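You operate a simulated robot arm through the tools that you are given. There is no shell and no other tool.

You run a simulated robot arm. Do the job below in one go: nothing can be reset, and whatever is moved stays where it is left.

Task
Unwind the mini blue bobbin fully and set it on the pack bench.
Fine: black knob to UNWIND, winder slider till EMPTY and left home, knob to WIND again, roller arm away before lifting. Leave the rest.
Where things are to end (x, y in the base frame): mini blue bobbin within 60 mm of [730, -100].

The check looks at the end state, three seconds after you hand in, the way a careful person would. Anything else that was tipped, shoved, dropped, spilled or broken makes it a failure.

Robot
A 6-joint arm with a two-finger gripper, fixed in place. Base frame: the origin is on the floor under the middle of its stand, x ahead of it, y to its left, z up. Readings come in mm, degrees, newtons and seconds.
It reaches about 1038 mm from its shoulder. Its first joint turns from -166.0 to 166.0 degrees. Payload 1.71 kg.
The tool frame sits at the grasp point between the pads (the TCP): z along the fingers, y along the line on which they close. The tips reach 20 mm beyond it. The gripper opens to 96 mm; its body begins 113 mm behind the TCP.
Orientation is that of the tool frame in the base frame, as a unit quaternion [x, y, z, w]. With the fingers straight down and closing along the base's y, the tool's x points along the base's -x, its y along +y and its z along -z.

Tools
- The arm moves only by the tool nudge_tool. Its argument "motion" is text: rows parted by semicolons, each of 6 numbers parted by spaces: the shift along the tool's x, y, z in units of 250 mm (1.0 is 250 mm), then the turn, a rotation vector about the tool's x, y, z in units of 60 degrees (1.0 is 60 degrees). In form: tx ty tz ax ay az; .... A call has 1 to 20 rows; each row is the pose to reach, as a shift and turn from the pose commanded when the call began, along the tool's axes at that moment. "claw" is the opening, from 0 (shut) to 1 (fully open), set as the call begins (left out, the last holds). A call with a number of a shift or a turn outside -1 to 1 is refused whole. Rows are played at 5 a second. More than 50 mm and 8.6 degrees between two rows, or a gripper value outside its range, and nothing of the call is played. Where a pose cannot be reached the arm comes as near as it can. A force on the tool above 70 N (or 10 N above the force at the start of the call, whichever is more), or a blocked arm, ends the call early, and 0.2 s more pass. Each finger travels about 45 mm/s and halts on what it meets, pressing with about 20 N; the grip force reading is that of the motor and also rises with nothing between the fingers. The clock runs only during rows and for 0.2 s after the last one: add rows that repeat a pose to give the fingers time. It gives the time, the measured TCP pose, the force on the tool (base axes), the opening and the grip force at its end, in the units of the frame above (readings bear some noise), with the torque about the TCP (base axes, N m) and any sound that the robot's microphone picked up.
- Cameras (640 x 400 px; columns grow to the right, rows downward): "scene" is fixed at [49.5, -649.2, 1348.5]; the picture's right is [0.76, -0.65, 0.00], its down [-0.23, -0.27, -0.94] and it looks along [0.60, 0.71, -0.35] (base axes); focal length 367 px, centre (320, 200). "wrist" rides on the gripper at [66, 14, -145] in the tool frame; the picture's right is [-0.21, 0.98, 0.00], its down [-0.88, -0.18, -0.45] and it looks along [-0.44, -0.09, 0.90] (tool axes); focal length 275 px, centre (320, 200). There is no depth. A picture from a camera that has moved, and an enlarged one, comes with that camera's place and axes in the base frame and with its lens.
- capture(camera): a new picture of that camera. It takes no simulated time.
- slide_trunk(by): moves the trunk up (or, below 0, down) by that many mm; the arm rides with it, the base frame stays. It gives what a move gives, with no picture.
- close_up(camera, box): a new picture of the part [left, top, right, bottom] of that camera's present view, enlarged. It takes no simulated time.
- sign_off(): hands the job in; it is judged then, once.

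Nothing tells you positions but the pictures and the camera data. Unless the task says otherwise, let go and move clear before handing in.

The tools are called after ">>>" by a JSON object that holds its "api" and its "payload". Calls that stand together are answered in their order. nudge_tool: Moves the arm, as the interface text tells. Its arguments: {"type":"object","properties":{"motion":{"type":"string"},"claw":{"type":"number"}},"required":["motion"]} The other tools are called the same way: slide_trunk (by) moves the trunk up or down; capture (camera) takes a picture; close_up (camera, box) takes an enlarged picture of a part of a camera's view; sign_off () hands the job in.

At the start:

```text
time: 0.0
position: [472.2, 264.1, 1114.8]
ee_rot: [0.0, 1.0, 0.0, -0.001]
ft_force: [-0.2, -0.3, -0.8]
wrist_torque: [0.01, 0.06, -0.03]
finger_gap: 96.1
gripper_force: 0.1
trunk travel left (down, up): [-175.0, 215.0]
```

scene: 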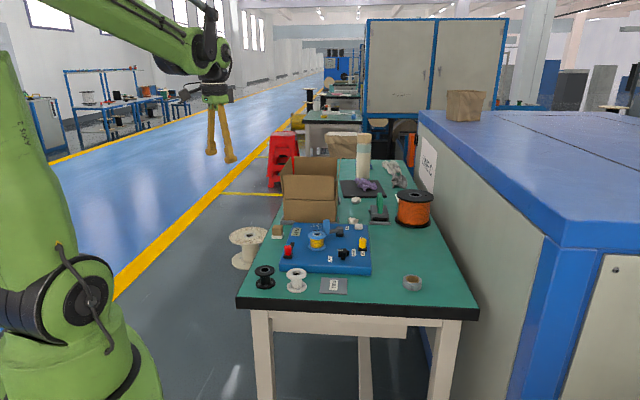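
wrist: 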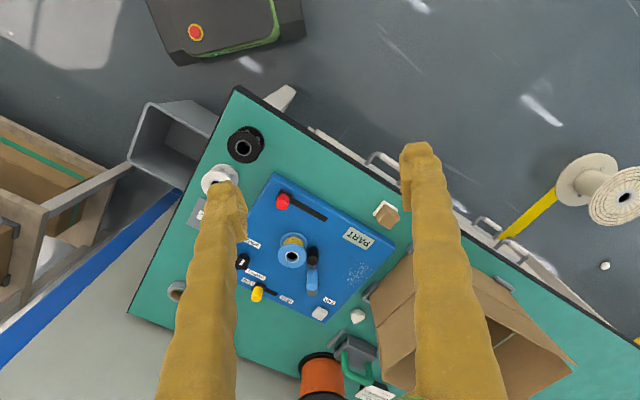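

I see a green bench with a blue winder panel carrying a blue bobbin, red, yellow and black controls. I'll take enlarged pictures before moving.

>>> {"api": "close_up", "payload": {"camera": "scene", "box": [230, 180, 450, 320]}}

>>> {"api": "close_up", "payload": {"camera": "wrist", "box": [200, 160, 420, 330]}}

>>> {"api": "close_up", "payload": {"camera": "scene", "box": [270, 215, 380, 285]}}

```text
2.86 times, centred on (340, 250) of scene
camera zoom: at [49.5, -649.2, 1348.5], right [0.76, -0.65, 0.0], down [-0.23, -0.27, -0.94], along [0.6, 0.71, -0.35], focal length 1049 px, centre (263, 57)
```

zoom: 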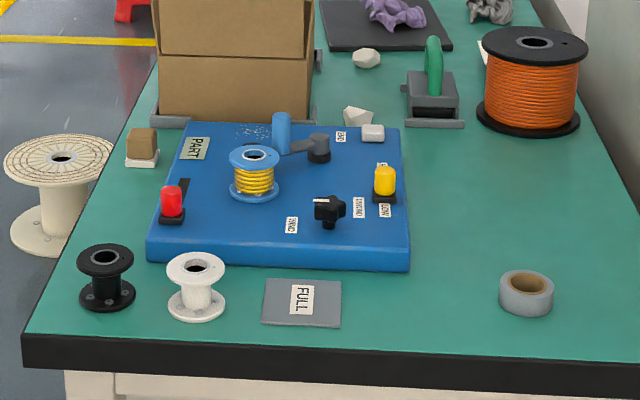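

```text
2.35 times, centred on (310, 245) of wrist
camera zoom: at [405.8, 275.2, 1260.8], right [0.21, 0.98, 0.0], down [0.88, -0.18, 0.44], along [0.43, -0.09, -0.9], focal length 648 px, centre (344, 94)
```

zoom: 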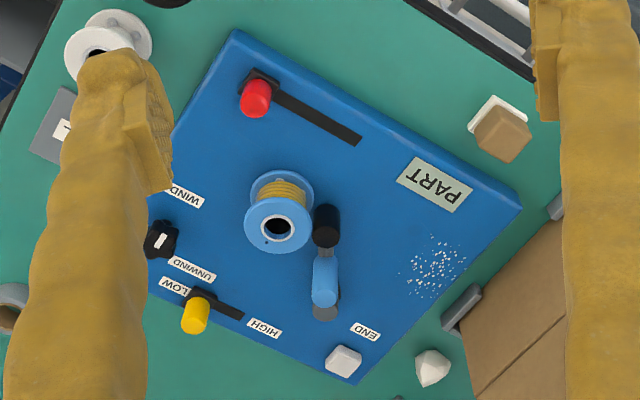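

```text
5.71 times, centred on (325, 250) of scene
camera zoom: at [49.5, -649.2, 1348.5], right [0.76, -0.65, 0.0], down [-0.23, -0.27, -0.94], along [0.6, 0.71, -0.35], focal length 2098 px, centre (291, -86)
```

zoom: 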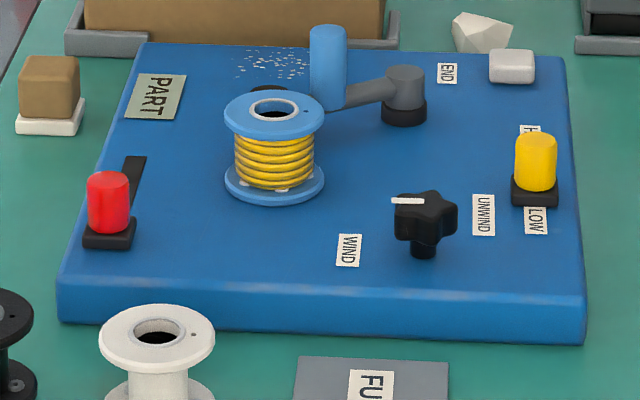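

The winder panel sits at roughly (720, 150) with its top near z 780. The blue bobbin holds yellow thread, the roller arm is beside it, the knob is black and the red slider has a slot. I'll bring the wrist camera closer at a safe height.

>>> {"api": "nudge_tool", "payload": {"motion": "-0.0853 -0.0727 0.0767 0 0 0; -0.1707 -0.1453 0.1533 0 0 0; -0.256 -0.218 0.23 0 0 0; -0.3413 -0.2907 0.3067 0 0 0; -0.4267 -0.3633 0.3833 0 0 0; -0.512 -0.436 0.46 0 0 0; -0.512 -0.436 0.46 0 0 0", "claw": 1}}

>>> {"api": "capture", "payload": {"camera": "wrist"}}

>>> {"api": "close_up", "payload": {"camera": "wrist", "box": [180, 100, 460, 280]}}

```text
time: 1.6
position: [587.9, 156.6, 1005.1]
ee_rot: [-0.001, 1.0, 0.0, 0.006]
ft_force: [-0.4, 0.3, -1.1]
wrist_torque: [-0.02, 0.04, 0.0]
finger_gap: 96.3
gripper_force: 0.0
trunk travel left (down, up): [-175.0, 215.0]
```

```text
taken
camera wrist: at [518.1, 167.9, 1150.6], right [0.21, 0.98, 0.0], down [0.87, -0.18, 0.46], along [0.45, -0.09, -0.89], focal length 275 px, centre (320, 200)
```

wrist: 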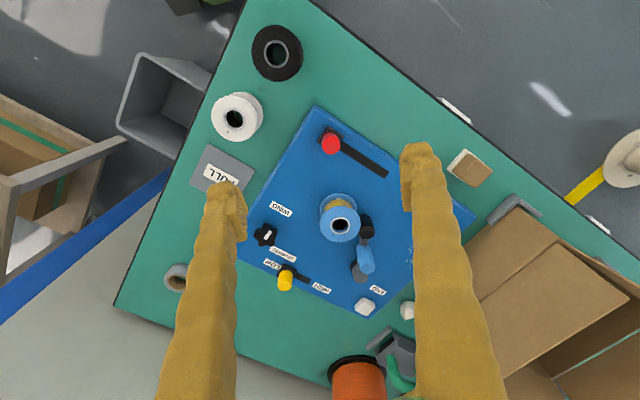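

```text
2.22 times, centred on (320, 190) of wrist
camera zoom: at [518.1, 167.9, 1150.6], right [0.21, 0.98, 0.0], down [0.87, -0.18, 0.46], along [0.45, -0.09, -0.89], focal length 612 px, centre (320, 222)
```

zoom: 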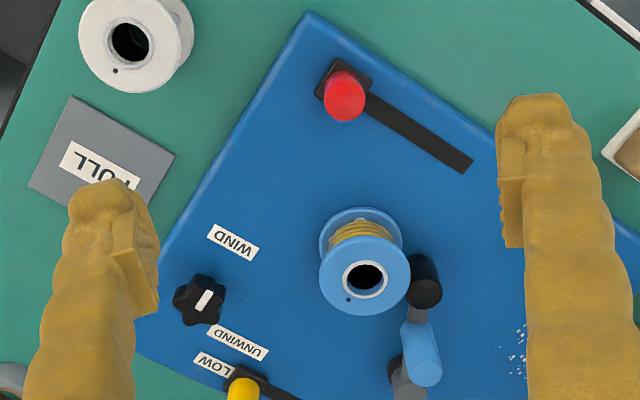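

The panel top is near z 794. The bobbin is at about (716, 155) with its top near 838, the black knob at about (728, 45), the red slider at about (609, 164), and the roller arm pivots at about (826, 166). I'll go lower over the knob to read the pointer and labels.

>>> {"api": "nudge_tool", "payload": {"motion": "-0.0664 -0.0812 0.0816 0 0 0; -0.1328 -0.1624 0.1632 0 0 0; -0.1992 -0.2436 0.2448 0 0 0; -0.2656 -0.3248 0.3264 0 0 0; -0.332 -0.406 0.408 0 0 0; -0.332 -0.406 0.408 0 0 0; -0.332 -0.406 0.408 0 0 0"}}

>>> {"api": "capture", "payload": {"camera": "wrist"}}

>>> {"api": "close_up", "payload": {"camera": "wrist", "box": [220, 100, 440, 300]}}

```text
time: 3.2
position: [673.6, 52.3, 907.9]
ee_rot: [0.0, 1.0, 0.0, 0.007]
ft_force: [0.4, 0.4, 0.4]
wrist_torque: [0.0, -0.01, 0.05]
finger_gap: 95.9
gripper_force: 0.0
trunk travel left (down, up): [-175.0, 215.0]
```

```text
taken
camera wrist: at [604.4, 64.7, 1053.6], right [0.2, 0.98, 0.0], down [0.87, -0.18, 0.46], along [0.45, -0.09, -0.89], focal length 275 px, centre (320, 200)
```

wrist: 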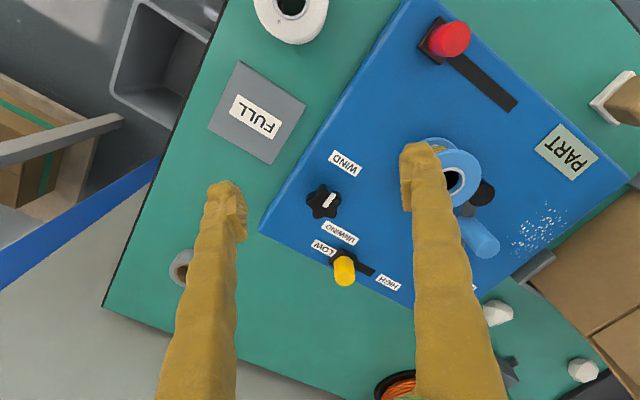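

```text
2.00 times, centred on (330, 200) of wrist
camera zoom: at [604.4, 64.7, 1053.6], right [0.2, 0.98, 0.0], down [0.87, -0.18, 0.46], along [0.45, -0.09, -0.89], focal length 551 px, centre (300, 200)
```

zoom: 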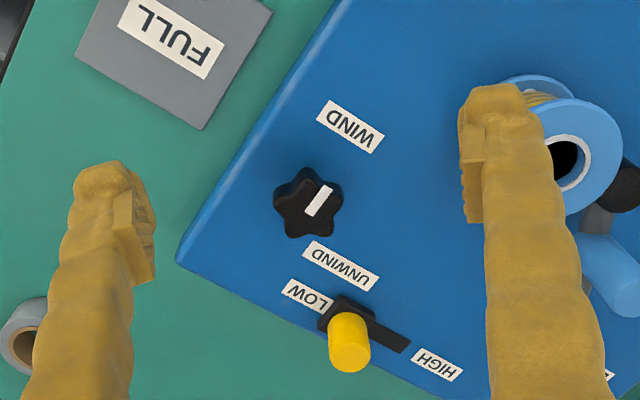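

The knob pointer faces WIND (about 133° in base) and UNWIND lies clockwise from it, at about 8°. The display shows PART. I'll let the arm settle and get views of the END label and the rest of the panel from another position.

>>> {"api": "nudge_tool", "payload": {"motion": "0 0 0 0 0 0; 0 0 0 0 0 0"}}

>>> {"api": "close_up", "payload": {"camera": "scene", "box": [325, 205, 385, 245]}}

>>> {"api": "close_up", "payload": {"camera": "scene", "box": [270, 215, 330, 265]}}

```text
time: 3.8
position: [672.3, 52.0, 909.3]
ee_rot: [0.0, 1.0, 0.0, 0.007]
ft_force: [-0.6, 0.4, 0.6]
wrist_torque: [0.01, 0.01, -0.02]
finger_gap: 95.8
gripper_force: 0.0
trunk travel left (down, up): [-175.0, 215.0]
```

```text
10.00 times, centred on (355, 225) of scene
camera zoom: at [49.5, -649.2, 1348.5], right [0.76, -0.65, 0.0], down [-0.23, -0.27, -0.94], along [0.6, 0.71, -0.35], focal length 3672 px, centre (-30, -50)
```

zoom: 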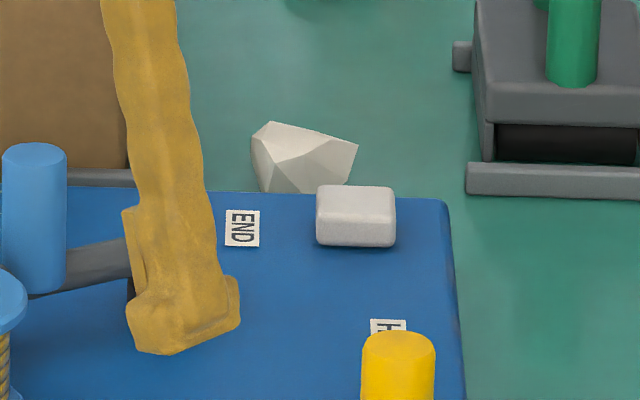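

```text
8.00 times, centred on (300, 240) of scene
camera zoom: at [49.5, -649.2, 1348.5], right [0.76, -0.65, 0.0], down [-0.23, -0.27, -0.94], along [0.6, 0.71, -0.35], focal length 2938 px, centre (480, -120)
```

zoom: 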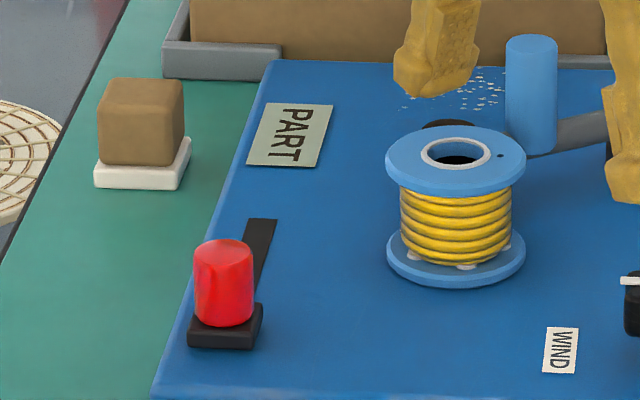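

The arm carries a small steady offset, so I'll work from the measured readings. Next I move above the black knob and pre-turn the gripper counter-clockwise, so the whole clockwise turn fits.

>>> {"api": "nudge_tool", "payload": {"motion": "-0.0318 -0.004 0.0167 0 0 -0.131; -0.0637 -0.008 0.0335 0 0 -0.262; -0.0955 -0.012 0.0502 0 0 -0.393; -0.1273 -0.016 0.067 0 0 -0.524; -0.1591 -0.02 0.0837 0 0 -0.655; -0.191 -0.024 0.1005 0 0 -0.786; -0.2228 -0.028 0.1172 0 0 -0.917; -0.2228 -0.028 0.1172 0 0 -0.917; -0.2228 -0.028 0.1172 0 0 -0.917", "claw": 0.6}}

>>> {"api": "capture", "payload": {"camera": "wrist"}}

>>> {"api": "close_up", "payload": {"camera": "scene", "box": [270, 185, 400, 285]}}

```text
time: 5.8
position: [725.2, 44.7, 878.9]
ee_rot: [-0.462, 0.887, -0.002, 0.006]
ft_force: [0.2, 0.1, 0.0]
wrist_torque: [-0.01, 0.0, -0.03]
finger_gap: 57.7
gripper_force: 0.0
trunk travel left (down, up): [-175.0, 215.0]
```

```text
taken
camera wrist: at [674.2, -2.0, 1023.8], right [-0.68, 0.73, -0.01], down [0.65, 0.61, 0.45], along [0.34, 0.3, -0.89], focal length 275 px, centre (320, 200)
```

wrist: 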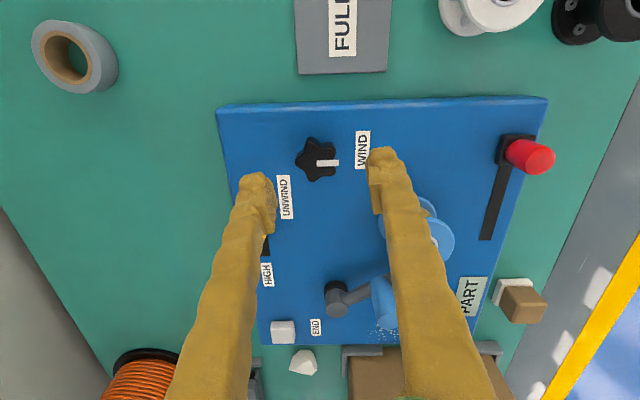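

```text
4.00 times, centred on (335, 235) of scene
camera zoom: at [49.5, -649.2, 1348.5], right [0.76, -0.65, 0.0], down [-0.23, -0.27, -0.94], along [0.6, 0.71, -0.35], focal length 1469 px, centre (260, 60)
```

zoom: 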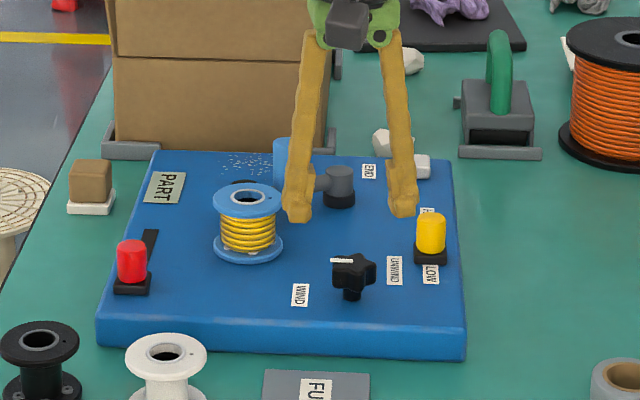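

The gripper is well centred over the knob, which appears at the predicted pixel. I'll descend with the fingers open around it and check before gripping.

>>> {"api": "nudge_tool", "payload": {"motion": "0 0 0.06 0 0 0; 0 0 0.12 0 0 0; 0 0 0.18 0 0 0; 0 0 0.23 0 0 0; 0 0 0.23 0 0 0"}}

>>> {"api": "capture", "payload": {"camera": "wrist"}}

>>> {"api": "close_up", "payload": {"camera": "scene", "box": [310, 200, 400, 270]}}

```text
time: 7.0
position: [727.6, 45.6, 820.9]
ee_rot: [-0.463, 0.886, -0.003, 0.007]
ft_force: [-0.2, -0.1, 0.0]
wrist_torque: [0.02, 0.01, -0.02]
finger_gap: 57.5
gripper_force: 0.1
trunk travel left (down, up): [-175.0, 215.0]
```

```text
taken
camera wrist: at [674.6, -1.9, 965.7], right [-0.68, 0.73, -0.01], down [0.65, 0.61, 0.45], along [0.34, 0.3, -0.89], focal length 275 px, centre (320, 200)
```

wrist: 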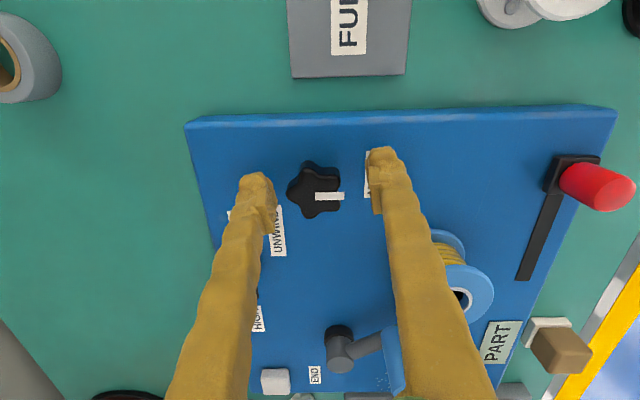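

```text
5.71 times, centred on (355, 235) of scene
camera zoom: at [49.5, -649.2, 1348.5], right [0.76, -0.65, 0.0], down [-0.23, -0.27, -0.94], along [0.6, 0.71, -0.35], focal length 2098 px, centre (120, 0)
```

zoom: 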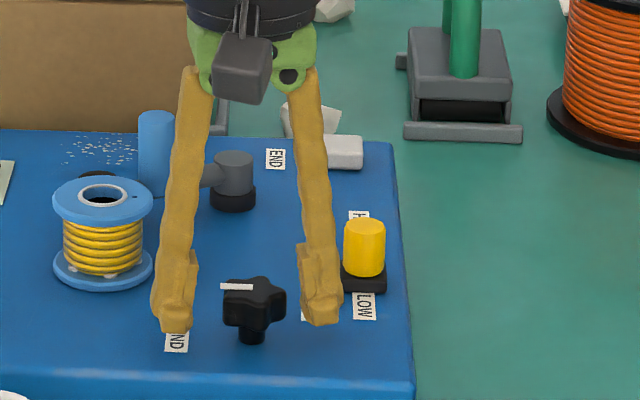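

The knob sits between the pads, about 3 mm off the middle. I'll shift slightly and close.

>>> {"api": "nudge_tool", "payload": {"motion": "0 -0.012 0 0 0 0; 0 -0.012 0 0 0 0"}}

>>> {"api": "nudge_tool", "payload": {"motion": "0 0 0 0 0 0; 0 0 0 0 0 0; 0 0 0 0 0 0; 0 0 0 0 0 0", "claw": 0}}

>>> {"api": "capture", "payload": {"camera": "wrist"}}

```text
time: 7.6
position: [728.3, 43.5, 821.6]
ee_rot: [-0.463, 0.887, -0.003, 0.006]
ft_force: [-0.2, -0.7, 0.8]
wrist_torque: [0.01, 0.0, -0.01]
finger_gap: 57.7
gripper_force: 0.2
trunk travel left (down, up): [-175.0, 215.0]
```

```text
time: 8.6
position: [729.0, 41.8, 820.6]
ee_rot: [-0.463, 0.887, -0.002, 0.006]
ft_force: [10.9, -6.8, 4.0]
wrist_torque: [-0.18, -0.04, -0.03]
finger_gap: 32.6
gripper_force: 34.7
trunk travel left (down, up): [-175.0, 215.0]
```

```text
taken
camera wrist: at [677.4, -4.3, 966.0], right [-0.68, 0.73, -0.01], down [0.65, 0.61, 0.45], along [0.34, 0.3, -0.89], focal length 275 px, centre (320, 200)
```

wrist: 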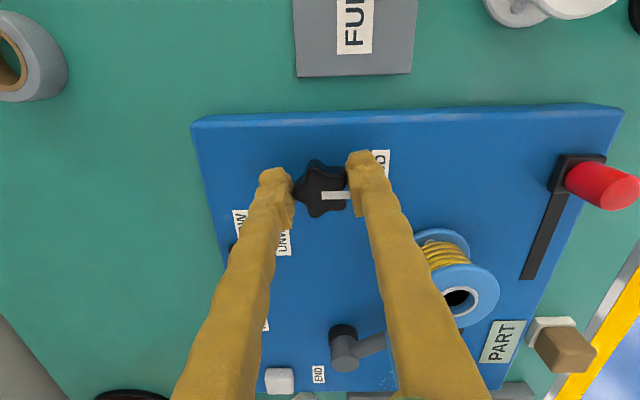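

Grip is on the knob with a slight side load. I'll ease it by 1.5 mm and then turn clockwise 60°.

>>> {"api": "nudge_tool", "payload": {"motion": "0 -0.006 0 0 0 0; 0 -0.006 0 0 0 0"}}

>>> {"api": "nudge_tool", "payload": {"motion": "0 0 0 0 0 0.133; 0 0 0 0 0 0.267; 0 0 0 0 0 0.4; 0 0 0 0 0 0.533; 0 0 0 0 0 0.667; 0 0 0 0 0 0.8; 0 0 0 0 0 0.933; 0 0 0 0 0 1.0; 0 0 0 0 0 1.0"}}

>>> {"api": "capture", "payload": {"camera": "wrist"}}

>>> {"api": "close_up", "payload": {"camera": "scene", "box": [270, 205, 400, 285]}}

```text
time: 9.2
position: [730.5, 43.4, 821.7]
ee_rot: [-0.463, 0.886, -0.003, 0.006]
ft_force: [-2.8, 3.2, -1.3]
wrist_torque: [0.16, 0.04, -0.01]
finger_gap: 32.6
gripper_force: 35.2
trunk travel left (down, up): [-175.0, 215.0]
```

```text
time: 11.2
position: [730.8, 43.3, 821.4]
ee_rot: [0.043, 0.999, 0.0, 0.007]
ft_force: [-21.3, 5.1, -9.9]
wrist_torque: [0.11, 0.34, -0.01]
finger_gap: 31.6
gripper_force: 34.6
trunk travel left (down, up): [-175.0, 215.0]
```

```text
taken
camera wrist: at [663.5, 61.4, 966.4], right [0.29, 0.96, 0.0], down [0.85, -0.26, 0.46], along [0.44, -0.13, -0.89], focal length 275 px, centre (320, 200)
```

wrist: 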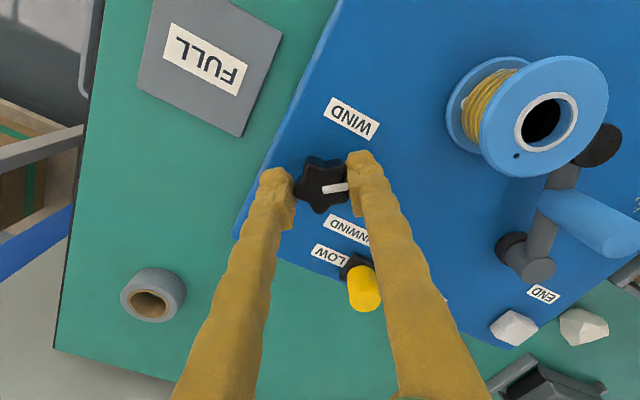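

```text
4.92 times, centred on (335, 245) of scene
camera zoom: at [49.5, -649.2, 1348.5], right [0.76, -0.65, 0.0], down [-0.23, -0.27, -0.94], along [0.6, 0.71, -0.35], focal length 1808 px, centre (246, -22)
```

zoom: 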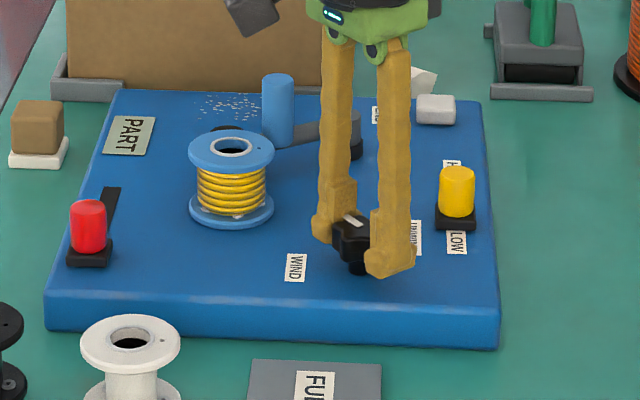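

The knob has turned about 51° with slight slip. I'll relieve the side force a little and keep turning.

>>> {"api": "nudge_tool", "payload": {"motion": "0.006 0 0 0 0 0.133; 0.006 0 0 0 0 0.267; 0.006 0 0 0 0 0.4; 0.006 0 0 0 0 0.533; 0.006 0 0 0 0 0.667; 0.006 0 0 0 0 0.8; 0.006 0 0 0 0 0.933; 0.006 0 0 0 0 1.0; 0.006 0 0 0 0 1.0"}}

>>> {"api": "capture", "payload": {"camera": "wrist"}}

>>> {"api": "close_up", "payload": {"camera": "scene", "box": [270, 205, 400, 285]}}

```text
time: 13.2
position: [729.0, 43.5, 823.0]
ee_rot: [0.537, 0.844, 0.003, 0.006]
ft_force: [4.5, 9.0, 12.3]
wrist_torque: [0.23, -0.03, 0.0]
finger_gap: 31.6
gripper_force: 34.9
trunk travel left (down, up): [-175.0, 215.0]
```

```text
taken
camera wrist: at [710.6, 107.1, 966.9], right [0.97, 0.23, 0.01], down [0.2, -0.87, 0.45], along [0.11, -0.43, -0.89], focal length 275 px, centre (320, 200)
```

wrist: 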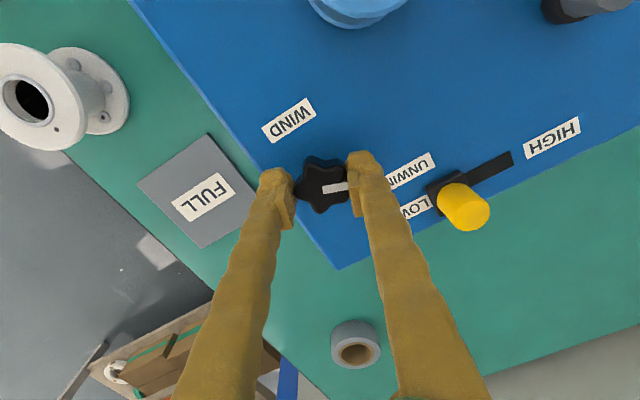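

```text
4.92 times, centred on (335, 245) of scene
camera zoom: at [49.5, -649.2, 1348.5], right [0.76, -0.65, 0.0], down [-0.23, -0.27, -0.94], along [0.6, 0.71, -0.35], focal length 1808 px, centre (246, -22)
```

zoom: 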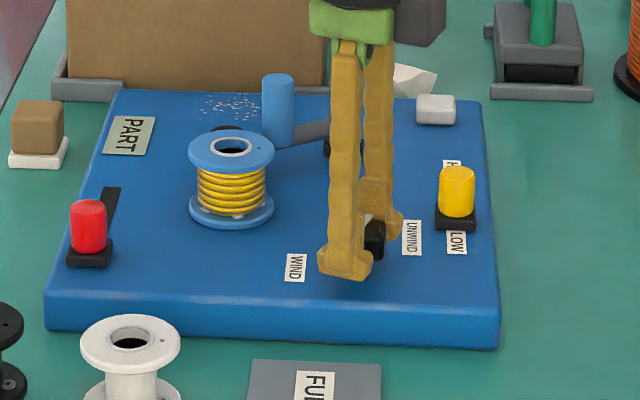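

The pointer is now at about 20° in base, and UNWIND is at about 8°. I'll turn about 14° more.

>>> {"api": "nudge_tool", "payload": {"motion": "0 0 0 0 0 0.12; 0 0 0 0 0 0.24; 0 0 0 0 0 0.24"}}

>>> {"api": "close_up", "payload": {"camera": "wrist", "box": [240, 80, 480, 240]}}

```text
time: 14.0
position: [728.7, 41.4, 821.3]
ee_rot: [0.639, 0.77, 0.005, 0.005]
ft_force: [0.9, 5.4, 7.3]
wrist_torque: [0.03, 0.01, 0.54]
finger_gap: 31.6
gripper_force: 34.4
trunk travel left (down, up): [-175.0, 215.0]
```

```text
2.50 times, centred on (360, 160) of wrist
camera zoom: at [727.2, 108.6, 967.0], right [1.0, -0.02, 0.01], down [-0.03, -0.9, 0.44], along [0.0, -0.44, -0.9], focal length 688 px, centre (220, 300)
```

zoom: 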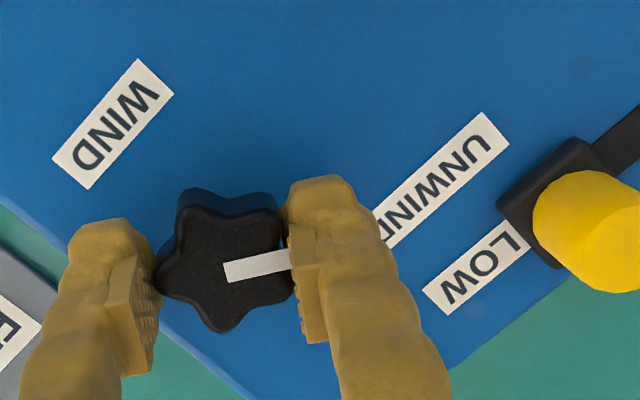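

Torque rose to 0.54 N·m and the pointer is at about 12°, 120° from WIND, so the knob is at its UNWIND stop. I'll release and rise straight up.

>>> {"api": "nudge_tool", "payload": {"motion": "0 0 0 0 0 0; 0 0 0 0 0 0; 0 0 0 0 0 0", "claw": 0.52}}

>>> {"api": "nudge_tool", "payload": {"motion": "0 0 -0.06 0 0 0; 0 0 -0.14 0 0 0; 0 0 -0.24 0 0 0; 0 0 -0.36 0 0 0; 0 0 -0.36 0 0 0"}}

>>> {"api": "capture", "payload": {"camera": "wrist"}}

>>> {"api": "close_up", "payload": {"camera": "scene", "box": [270, 205, 400, 285]}}

```text
time: 14.8
position: [729.2, 42.3, 820.3]
ee_rot: [0.639, 0.77, 0.005, 0.005]
ft_force: [-0.2, 0.5, -0.1]
wrist_torque: [0.02, 0.0, -0.01]
finger_gap: 49.9
gripper_force: 0.1
trunk travel left (down, up): [-175.0, 215.0]
```

```text
time: 16.0
position: [726.5, 42.3, 911.1]
ee_rot: [0.638, 0.77, 0.005, 0.006]
ft_force: [0.4, -0.1, 0.8]
wrist_torque: [-0.02, -0.02, -0.04]
finger_gap: 49.9
gripper_force: 0.1
trunk travel left (down, up): [-175.0, 215.0]
```

```text
taken
camera wrist: at [725.0, 107.8, 1056.5], right [1.0, -0.02, 0.01], down [-0.03, -0.9, 0.44], along [0.0, -0.44, -0.9], focal length 275 px, centre (320, 200)
```

wrist: 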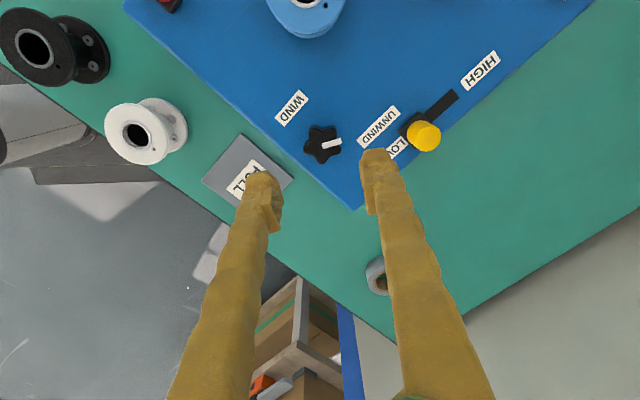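

```text
4.92 times, centred on (335, 245) of scene
camera zoom: at [49.5, -649.2, 1348.5], right [0.76, -0.65, 0.0], down [-0.23, -0.27, -0.94], along [0.6, 0.71, -0.35], focal length 1808 px, centre (246, -22)
```

zoom: 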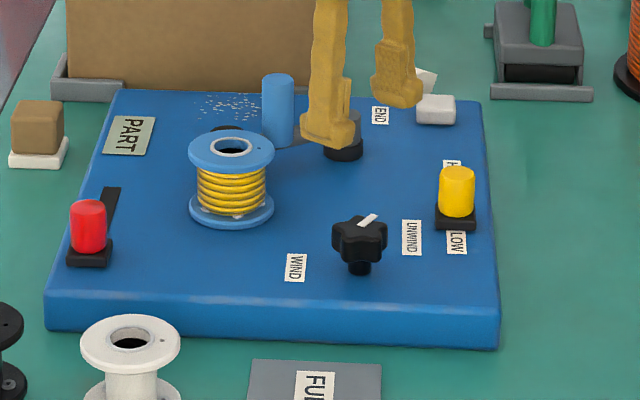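

The pointer is now at UNWIND. Next is the red winder slider at about (608, 163). I'll move above it with the fingers aligned along its slot, which runs at about 43°.

>>> {"api": "nudge_tool", "payload": {"motion": "0.1126 -0.075 0.0048 0 0 -0.1066; 0.2252 -0.15 0.0096 0 0 -0.2132; 0.3378 -0.225 0.0144 0 0 -0.3198; 0.4504 -0.3 0.0192 0 0 -0.4264; 0.563 -0.375 0.024 0 0 -0.533; 0.563 -0.375 0.024 0 0 -0.533; 0.563 -0.375 0.024 0 0 -0.533"}}

>>> {"api": "capture", "payload": {"camera": "wrist"}}

```text
time: 17.6
position: [609.4, 161.8, 903.4]
ee_rot: [0.401, 0.916, 0.003, 0.006]
ft_force: [-0.3, 0.2, -0.3]
wrist_torque: [0.0, -0.03, -0.01]
finger_gap: 49.7
gripper_force: 0.0
trunk travel left (down, up): [-175.0, 215.0]
```

```text
taken
camera wrist: at [572.0, 218.6, 1048.6], right [0.86, 0.51, 0.01], down [0.45, -0.77, 0.45], along [0.24, -0.38, -0.89], focal length 275 px, centre (320, 200)
```

wrist: 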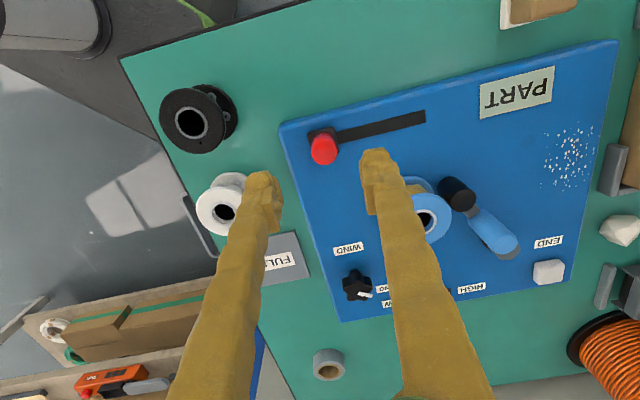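

The red cap lines up under the gripper within a few mm. I'll descend so the tips stay just above the slider's black base.

>>> {"api": "nudge_tool", "payload": {"motion": "0.0077 0.0077 0.08 0 0 0; 0.0077 0.0077 0.16 0 0 0; 0.0077 0.0077 0.23 0 0 0; 0.0077 0.0077 0.293 0 0 0; 0.0077 0.0077 0.293 0 0 0"}}

>>> {"api": "capture", "payload": {"camera": "wrist"}}

>>> {"api": "close_up", "payload": {"camera": "scene", "box": [260, 205, 340, 275]}}

```text
time: 18.8
position: [612.7, 167.1, 830.2]
ee_rot: [0.401, 0.916, 0.004, 0.006]
ft_force: [0.1, -0.1, 0.3]
wrist_torque: [0.01, 0.05, -0.02]
finger_gap: 50.1
gripper_force: 0.1
trunk travel left (down, up): [-175.0, 215.0]
```

```text
taken
camera wrist: at [574.0, 223.4, 974.9], right [0.86, 0.51, 0.01], down [0.45, -0.77, 0.45], along [0.24, -0.38, -0.89], focal length 275 px, centre (320, 200)
```

wrist: 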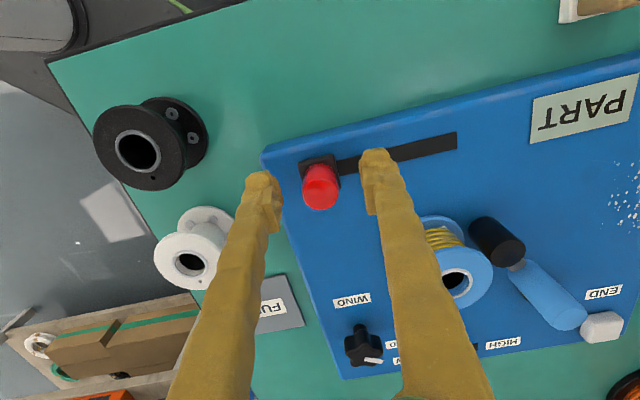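

```text
5.71 times, centred on (300, 240) of scene
camera zoom: at [49.5, -649.2, 1348.5], right [0.76, -0.65, 0.0], down [-0.23, -0.27, -0.94], along [0.6, 0.71, -0.35], focal length 2098 px, centre (434, -29)
```

zoom: 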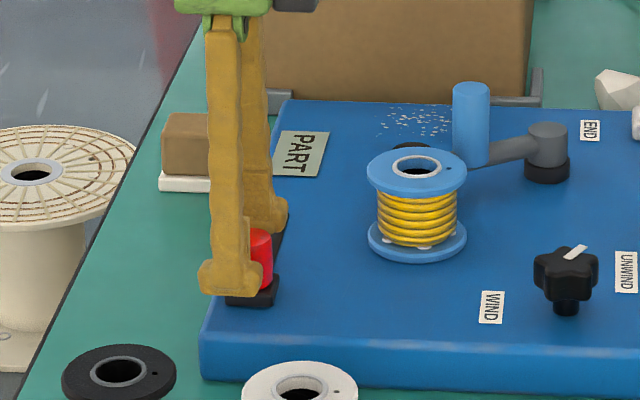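

The red cap is centred between the pads. I'll close on it.

>>> {"api": "nudge_tool", "payload": {"motion": "0 0 0 0 0 0; 0 0 0 0 0 0; 0 0 0 0 0 0; 0 0 0 0 0 0", "claw": 0}}

>>> {"api": "capture", "payload": {"camera": "wrist"}}

```text
time: 19.8
position: [612.2, 165.9, 829.3]
ee_rot: [0.401, 0.916, 0.002, 0.006]
ft_force: [-1.0, 0.4, -3.8]
wrist_torque: [-0.01, 0.0, 0.0]
finger_gap: 21.6
gripper_force: 34.8
trunk travel left (down, up): [-175.0, 215.0]
```

```text
taken
camera wrist: at [573.9, 223.3, 975.1], right [0.86, 0.51, 0.01], down [0.45, -0.77, 0.45], along [0.24, -0.38, -0.89], focal length 275 px, centre (320, 200)
```

wrist: 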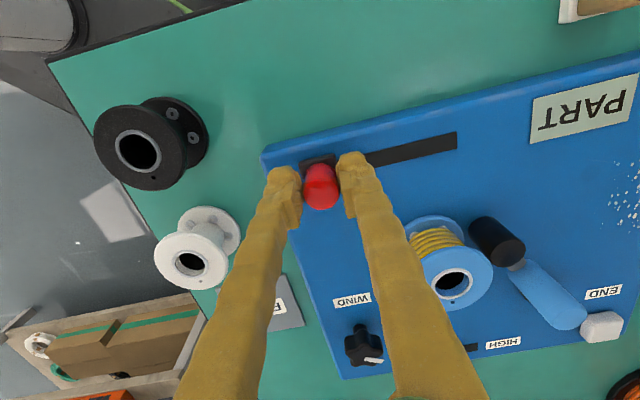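

Gripped at 21.6 mm. I'll push the slider along its slot in small steps and watch the display.

>>> {"api": "nudge_tool", "payload": {"motion": "0 0.03 0 0 0 0; 0 0.06 0 0 0 0; 0 0.09 0 0 0 0; 0 0.09 0 0 0 0"}}

>>> {"api": "capture", "payload": {"camera": "wrist"}}

>>> {"api": "close_up", "payload": {"camera": "scene", "box": [260, 205, 360, 275]}}

```text
time: 20.8
position: [627.6, 182.3, 830.8]
ee_rot: [0.401, 0.916, 0.002, 0.006]
ft_force: [-8.8, 6.9, -20.5]
wrist_torque: [0.25, 0.25, -0.07]
finger_gap: 21.6
gripper_force: 35.4
trunk travel left (down, up): [-175.0, 215.0]
```

```text
taken
camera wrist: at [590.0, 239.2, 975.2], right [0.86, 0.51, 0.01], down [0.45, -0.77, 0.45], along [0.24, -0.38, -0.89], focal length 275 px, centre (320, 200)
```

wrist: 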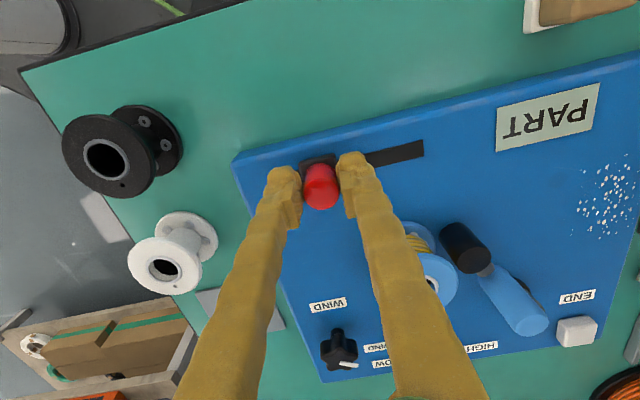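

```text
5.71 times, centred on (310, 240) of scene
camera zoom: at [49.5, -649.2, 1348.5], right [0.76, -0.65, 0.0], down [-0.23, -0.27, -0.94], along [0.6, 0.71, -0.35], focal length 2098 px, centre (377, -29)
```

zoom: 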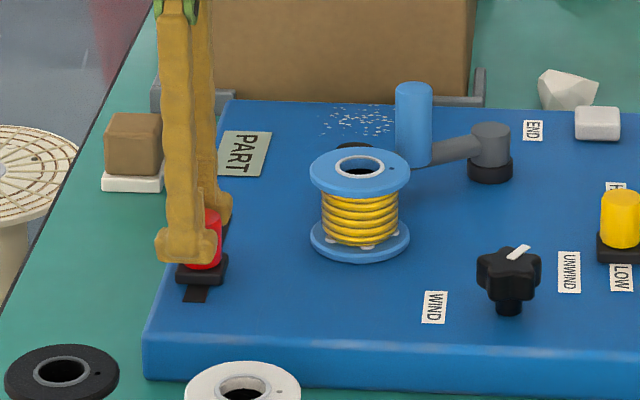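

The slider moves freely but the display still shows PART. There's a slight side and down load, so I'll correct for it and continue.

>>> {"api": "nudge_tool", "payload": {"motion": "0.005 0 0.006 0 0 0; 0.006 0.03 0.006 0 0 0; 0.007 0.06 0.006 0 0 0; 0.008 0.09 0.006 0 0 0; 0.008 0.09 0.006 0 0 0"}}

>>> {"api": "capture", "payload": {"camera": "wrist"}}

>>> {"api": "close_up", "payload": {"camera": "scene", "box": [260, 205, 360, 275]}}

```text
time: 22.0
position: [643.1, 198.2, 830.0]
ee_rot: [0.401, 0.916, 0.003, 0.006]
ft_force: [6.4, -4.9, 15.0]
wrist_torque: [-0.26, -0.28, 0.0]
finger_gap: 21.7
gripper_force: 34.8
trunk travel left (down, up): [-175.0, 215.0]
```

```text
taken
camera wrist: at [605.1, 254.6, 975.1], right [0.86, 0.51, 0.01], down [0.45, -0.77, 0.45], along [0.24, -0.38, -0.89], focal length 275 px, centre (320, 200)
```

wrist: 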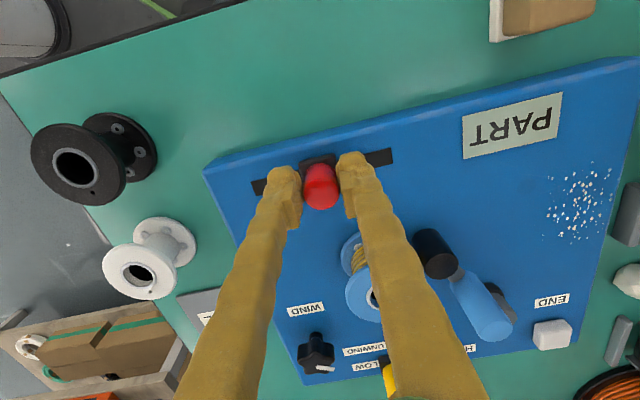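

```text
5.71 times, centred on (310, 240) of scene
camera zoom: at [49.5, -649.2, 1348.5], right [0.76, -0.65, 0.0], down [-0.23, -0.27, -0.94], along [0.6, 0.71, -0.35], focal length 2098 px, centre (377, -29)
```

zoom: 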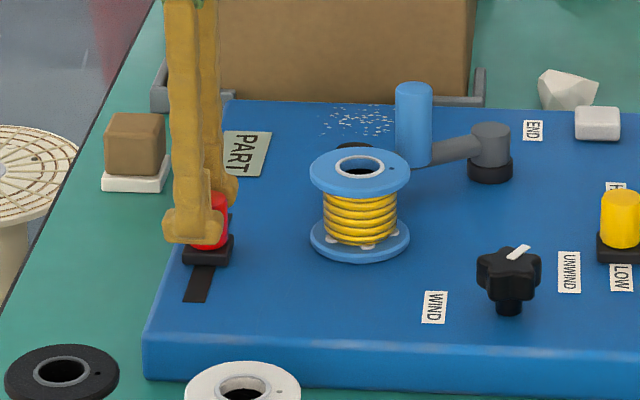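

Half the slot is covered. I'll continue toward the far end and ease the vertical load.

>>> {"api": "nudge_tool", "payload": {"motion": "-0.003 0 -0.003 0 0 0; -0.002 0.03 -0.003 0 0 0; -0.0015 0.06 -0.003 0 0 0; -0.001 0.09 -0.003 0 0 0; -0.001 0.09 -0.003 0 0 0"}}

>>> {"api": "capture", "payload": {"camera": "wrist"}}

>>> {"api": "close_up", "payload": {"camera": "scene", "box": [260, 205, 360, 275]}}

```text
time: 23.2
position: [659.0, 213.8, 829.6]
ee_rot: [0.402, 0.915, 0.003, 0.006]
ft_force: [-2.6, 2.3, -14.0]
wrist_torque: [0.14, 0.14, -0.1]
finger_gap: 21.9
gripper_force: 34.6
trunk travel left (down, up): [-175.0, 215.0]
```

```text
taken
camera wrist: at [621.6, 270.9, 975.2], right [0.86, 0.51, 0.01], down [0.45, -0.77, 0.45], along [0.24, -0.38, -0.89], focal length 275 px, centre (320, 200)
```

wrist: 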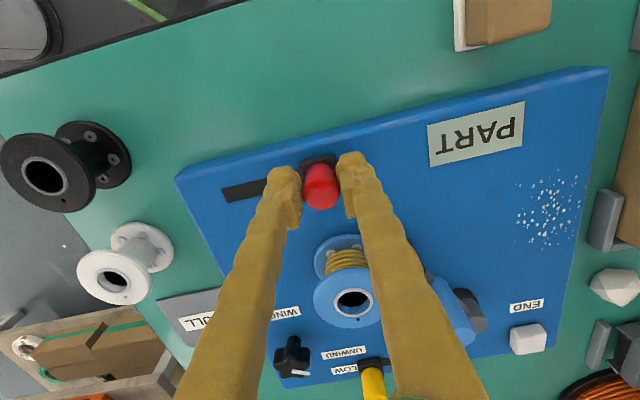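

```text
5.71 times, centred on (310, 240) of scene
camera zoom: at [49.5, -649.2, 1348.5], right [0.76, -0.65, 0.0], down [-0.23, -0.27, -0.94], along [0.6, 0.71, -0.35], focal length 2098 px, centre (377, -29)
```

zoom: 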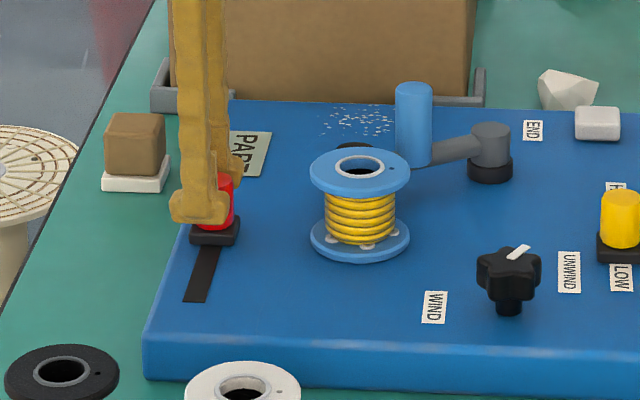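

The winding is visibly thinning. I'll push to the far end and wait to see whether it keeps unwinding with time.

>>> {"api": "nudge_tool", "payload": {"motion": "0 0 0.002 0 0 0; 0 0.02 0.002 0 0 0; 0 0.02 0.002 0 0 0; 0 0.02 0.002 0 0 0; 0 0.02 0.002 0 0 0; 0 0.02 0.002 0 0 0"}}

>>> {"api": "close_up", "payload": {"camera": "scene", "box": [260, 205, 360, 275]}}

>>> {"api": "nudge_tool", "payload": {"motion": "0 0 0 0 0 0; 0 0 0 0 0 0; 0 0 0 0 0 0; 0 0 0 0 0 0; 0 0 0 0 0 0; 0 0 0 0 0 0; 0 0 0 0 0 0; 0 0 0 0 0 0; 0 0 0 0 0 0; 0 0 0 0 0 0"}}

>>> {"api": "close_up", "payload": {"camera": "scene", "box": [260, 205, 360, 275]}}

```text
time: 24.6
position: [662.6, 218.0, 830.0]
ee_rot: [0.402, 0.916, 0.003, 0.005]
ft_force: [-4.3, 6.2, 1.2]
wrist_torque: [0.08, 0.13, -0.05]
finger_gap: 21.7
gripper_force: 35.2
trunk travel left (down, up): [-175.0, 215.0]
```

```text
5.71 times, centred on (310, 240) of scene
camera zoom: at [49.5, -649.2, 1348.5], right [0.76, -0.65, 0.0], down [-0.23, -0.27, -0.94], along [0.6, 0.71, -0.35], focal length 2098 px, centre (377, -29)
```

zoom: 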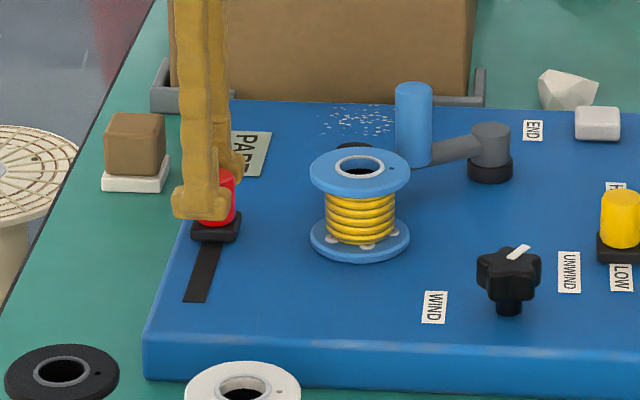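

```text
time: 26.8
position: [662.5, 216.6, 830.2]
ee_rot: [0.401, 0.916, 0.003, 0.006]
ft_force: [-4.5, 4.5, 1.9]
wrist_torque: [0.03, 0.1, -0.02]
finger_gap: 21.7
gripper_force: 34.9
trunk travel left (down, up): [-175.0, 215.0]
```

```text
5.71 times, centred on (310, 240) of scene
camera zoom: at [49.5, -649.2, 1348.5], right [0.76, -0.65, 0.0], down [-0.23, -0.27, -0.94], along [0.6, 0.71, -0.35], focal length 2098 px, centre (377, -29)
```

zoom: 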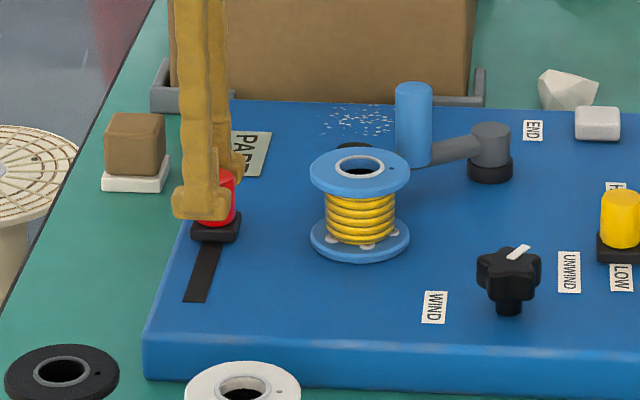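

Waiting does nothing, so the unwinding follows slider travel. I'll probe for the far stop, then make the return stroke while watching the winding.

>>> {"api": "nudge_tool", "payload": {"motion": "0.001 0.015 0 0 0 0; 0.001 0.03 0 0 0 0; 0.001 0.03 0 0 0 0"}}

>>> {"api": "close_up", "payload": {"camera": "scene", "box": [260, 205, 360, 275]}}

```text
time: 27.6
position: [668.4, 224.2, 830.1]
ee_rot: [0.401, 0.916, 0.003, 0.006]
ft_force: [-8.6, 8.8, -3.0]
wrist_torque: [0.13, 0.15, -0.04]
finger_gap: 21.5
gripper_force: 35.0
trunk travel left (down, up): [-175.0, 215.0]
```

```text
5.71 times, centred on (310, 240) of scene
camera zoom: at [49.5, -649.2, 1348.5], right [0.76, -0.65, 0.0], down [-0.23, -0.27, -0.94], along [0.6, 0.71, -0.35], focal length 2098 px, centre (377, -29)
```

zoom: 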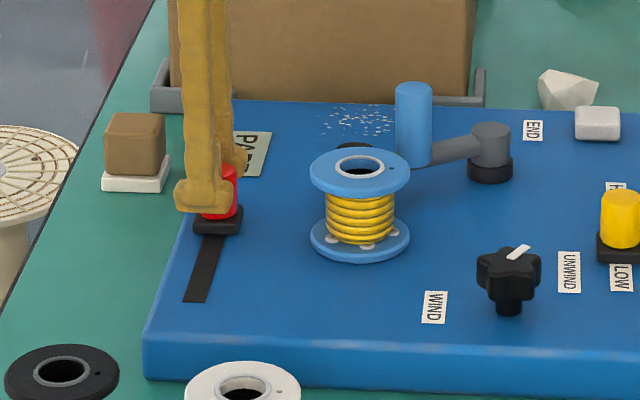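

The far end is about 80 mm from home. Now the return stroke.

>>> {"api": "nudge_tool", "payload": {"motion": "0.002 -0.04 0 0 0 0; 0.001 -0.08 0 0 0 0; 0 -0.12 0 0 0 0; -0.001 -0.16 0 0 0 0; -0.002 -0.2 -0.001 0 0 0; -0.004 -0.24 -0.001 0 0 0; -0.006 -0.28 -0.002 0 0 0; -0.007 -0.315 -0.003 0 0 0; -0.007 -0.315 -0.003 0 0 0"}}

>>> {"api": "close_up", "payload": {"camera": "scene", "box": [260, 205, 360, 275]}}

>>> {"api": "capture", "payload": {"camera": "wrist"}}

```text
time: 29.6
position: [611.8, 167.2, 829.9]
ee_rot: [0.402, 0.916, 0.002, 0.005]
ft_force: [2.7, -4.8, -6.5]
wrist_torque: [-0.32, -0.25, -0.02]
finger_gap: 21.7
gripper_force: 35.2
trunk travel left (down, up): [-175.0, 215.0]
```

```text
5.71 times, centred on (310, 240) of scene
camera zoom: at [49.5, -649.2, 1348.5], right [0.76, -0.65, 0.0], down [-0.23, -0.27, -0.94], along [0.6, 0.71, -0.35], focal length 2098 px, centre (377, -29)
```

zoom: 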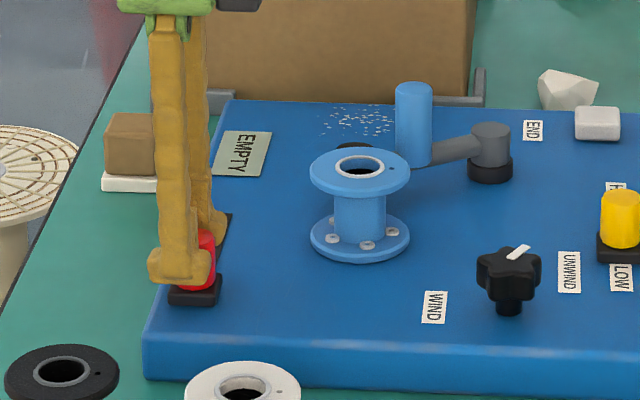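

```text
taken
camera wrist: at [574.0, 223.1, 975.2], right [0.86, 0.51, 0.01], down [0.45, -0.77, 0.45], along [0.24, -0.38, -0.89], focal length 275 px, centre (320, 200)
```

wrist: 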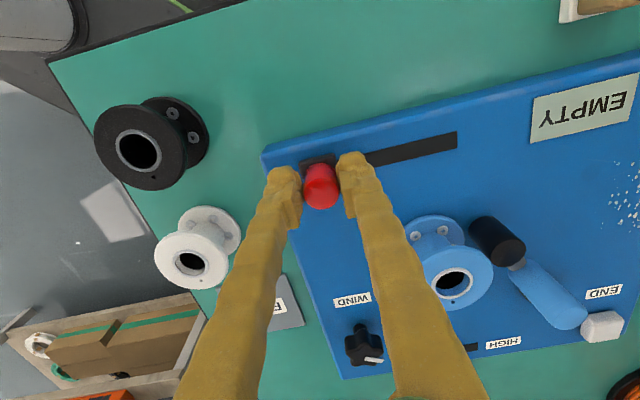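

The display now reads EMPTY and the bobbin is bare. I'll nudge the slider against its home stop to be sure it's fully home.

>>> {"api": "nudge_tool", "payload": {"motion": "0 -0.006 0 0 0 0; 0 -0.014 0 0 0 0; 0 -0.014 0 0 0 0"}}

>>> {"api": "close_up", "payload": {"camera": "scene", "box": [270, 215, 380, 285]}}

```text
time: 30.4
position: [610.1, 166.3, 830.2]
ee_rot: [0.401, 0.916, 0.004, 0.007]
ft_force: [31.9, 16.1, 6.3]
wrist_torque: [0.35, -0.34, 0.03]
finger_gap: 21.9
gripper_force: 35.1
trunk travel left (down, up): [-175.0, 215.0]
```

```text
5.71 times, centred on (325, 250) of scene
camera zoom: at [49.5, -649.2, 1348.5], right [0.76, -0.65, 0.0], down [-0.23, -0.27, -0.94], along [0.6, 0.71, -0.35], focal length 2098 px, centre (291, -86)
```

zoom: 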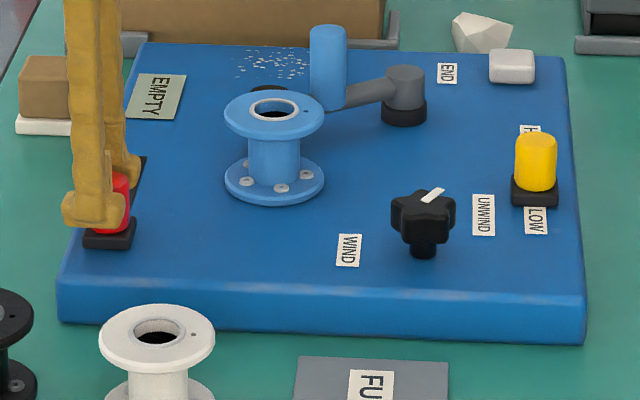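

The stop reaction confirms the slider is home. I'll relieve the push, open, and rise.

>>> {"api": "nudge_tool", "payload": {"motion": "0 0.006 0 0 0 0; 0 0.006 0 0 0 0"}}

>>> {"api": "nudge_tool", "payload": {"motion": "0 0 0 0 0 0; 0 0 0 0 0 0; 0 0 0 0 0 0; 0 0 0 0 0 0", "claw": 0.52}}

>>> {"api": "nudge_tool", "payload": {"motion": "0 0 -0.06 0 0 0; 0 0 -0.14 0 0 0; 0 0 -0.24 0 0 0; 0 0 -0.32 0 0 0; 0 0 -0.32 0 0 0"}}

>>> {"api": "close_up", "payload": {"camera": "scene", "box": [270, 215, 380, 285]}}

```text
time: 31.0
position: [610.0, 166.1, 831.2]
ee_rot: [0.402, 0.916, 0.003, 0.006]
ft_force: [32.5, 9.1, 17.7]
wrist_torque: [0.1, -0.49, -0.04]
finger_gap: 21.6
gripper_force: 34.8
trunk travel left (down, up): [-175.0, 215.0]
```

```text
time: 32.0
position: [609.8, 166.5, 830.4]
ee_rot: [0.401, 0.916, 0.004, 0.006]
ft_force: [0.4, -0.7, 0.1]
wrist_torque: [-0.01, 0.02, 0.01]
finger_gap: 49.8
gripper_force: 0.0
trunk travel left (down, up): [-175.0, 215.0]
```

```text
time: 33.2
position: [610.5, 166.0, 911.4]
ee_rot: [0.401, 0.916, 0.003, 0.006]
ft_force: [-0.2, -0.6, -0.4]
wrist_torque: [0.03, -0.03, 0.01]
finger_gap: 49.9
gripper_force: 0.1
trunk travel left (down, up): [-175.0, 215.0]
```

```text
5.71 times, centred on (325, 250) of scene
camera zoom: at [49.5, -649.2, 1348.5], right [0.76, -0.65, 0.0], down [-0.23, -0.27, -0.94], along [0.6, 0.71, -0.35], focal length 2098 px, centre (291, -86)
```

zoom: 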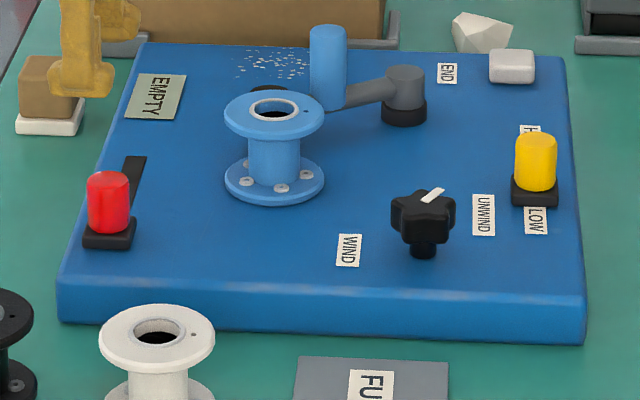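

The slider is home, the display reads EMPTY, and nothing else has moved. Next I return to the knob to turn it counter-clockwise back to WIND.

>>> {"api": "nudge_tool", "payload": {"motion": "-0.1368 0.0025 0.0048 0 0 0.1066; -0.2736 0.005 0.0096 0 0 0.2132; -0.4104 0.0075 0.0144 0 0 0.3198; -0.5472 0.01 0.0192 0 0 0.4264; -0.684 0.0125 0.024 0 0 0.533; -0.684 0.0125 0.024 0 0 0.533; -0.684 0.0125 0.024 0 0 0.533"}}

>>> {"api": "capture", "payload": {"camera": "wrist"}}

```text
time: 34.8
position: [726.7, 44.4, 904.4]
ee_rot: [0.639, 0.769, 0.005, 0.005]
ft_force: [1.1, -0.2, 1.4]
wrist_torque: [-0.02, 0.0, -0.02]
finger_gap: 49.9
gripper_force: 0.1
trunk travel left (down, up): [-175.0, 215.0]
```

```text
taken
camera wrist: at [725.5, 110.6, 1049.7], right [1.0, -0.02, 0.01], down [-0.03, -0.9, 0.44], along [0.0, -0.44, -0.9], focal length 275 px, centre (320, 200)
```

wrist: 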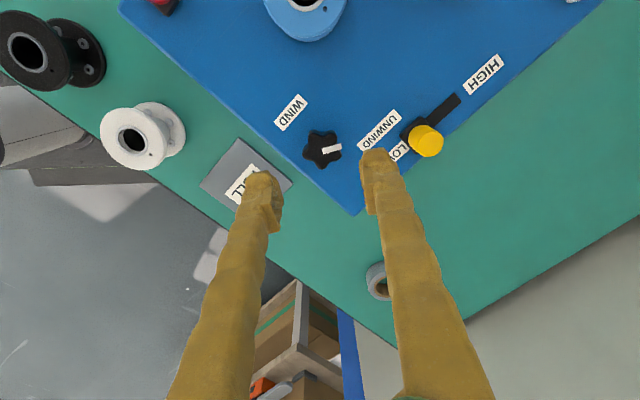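

The knob is aligned. I'll descend around it.

>>> {"api": "nudge_tool", "payload": {"motion": "-0.007 0 0.09 0 0 0; -0.007 0 0.18 0 0 0; -0.007 0 0.26 0 0 0; -0.007 0 0.335 0 0 0; -0.007 0 0.335 0 0 0"}}

>>> {"api": "close_up", "payload": {"camera": "wrist", "box": [240, 100, 480, 260]}}

```text
time: 36.0
position: [728.1, 42.3, 823.6]
ee_rot: [0.638, 0.77, 0.005, 0.005]
ft_force: [0.5, -0.9, 0.8]
wrist_torque: [0.01, 0.01, -0.02]
finger_gap: 49.8
gripper_force: 0.2
trunk travel left (down, up): [-175.0, 215.0]
```

```text
2.50 times, centred on (360, 180) of wrist
camera zoom: at [727.2, 107.2, 968.1], right [1.0, -0.02, 0.01], down [-0.03, -0.9, 0.44], along [0.0, -0.44, -0.9], focal length 688 px, centre (220, 250)
```

zoom: 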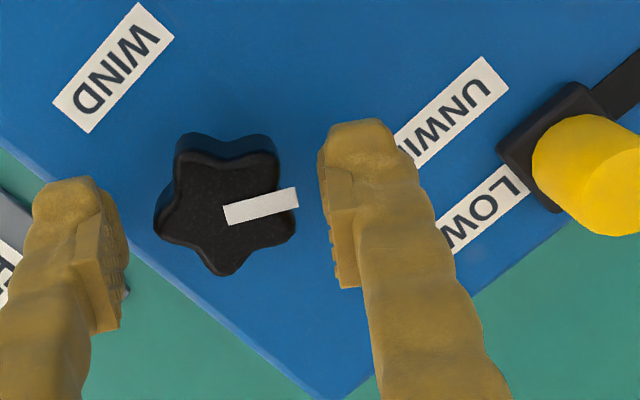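

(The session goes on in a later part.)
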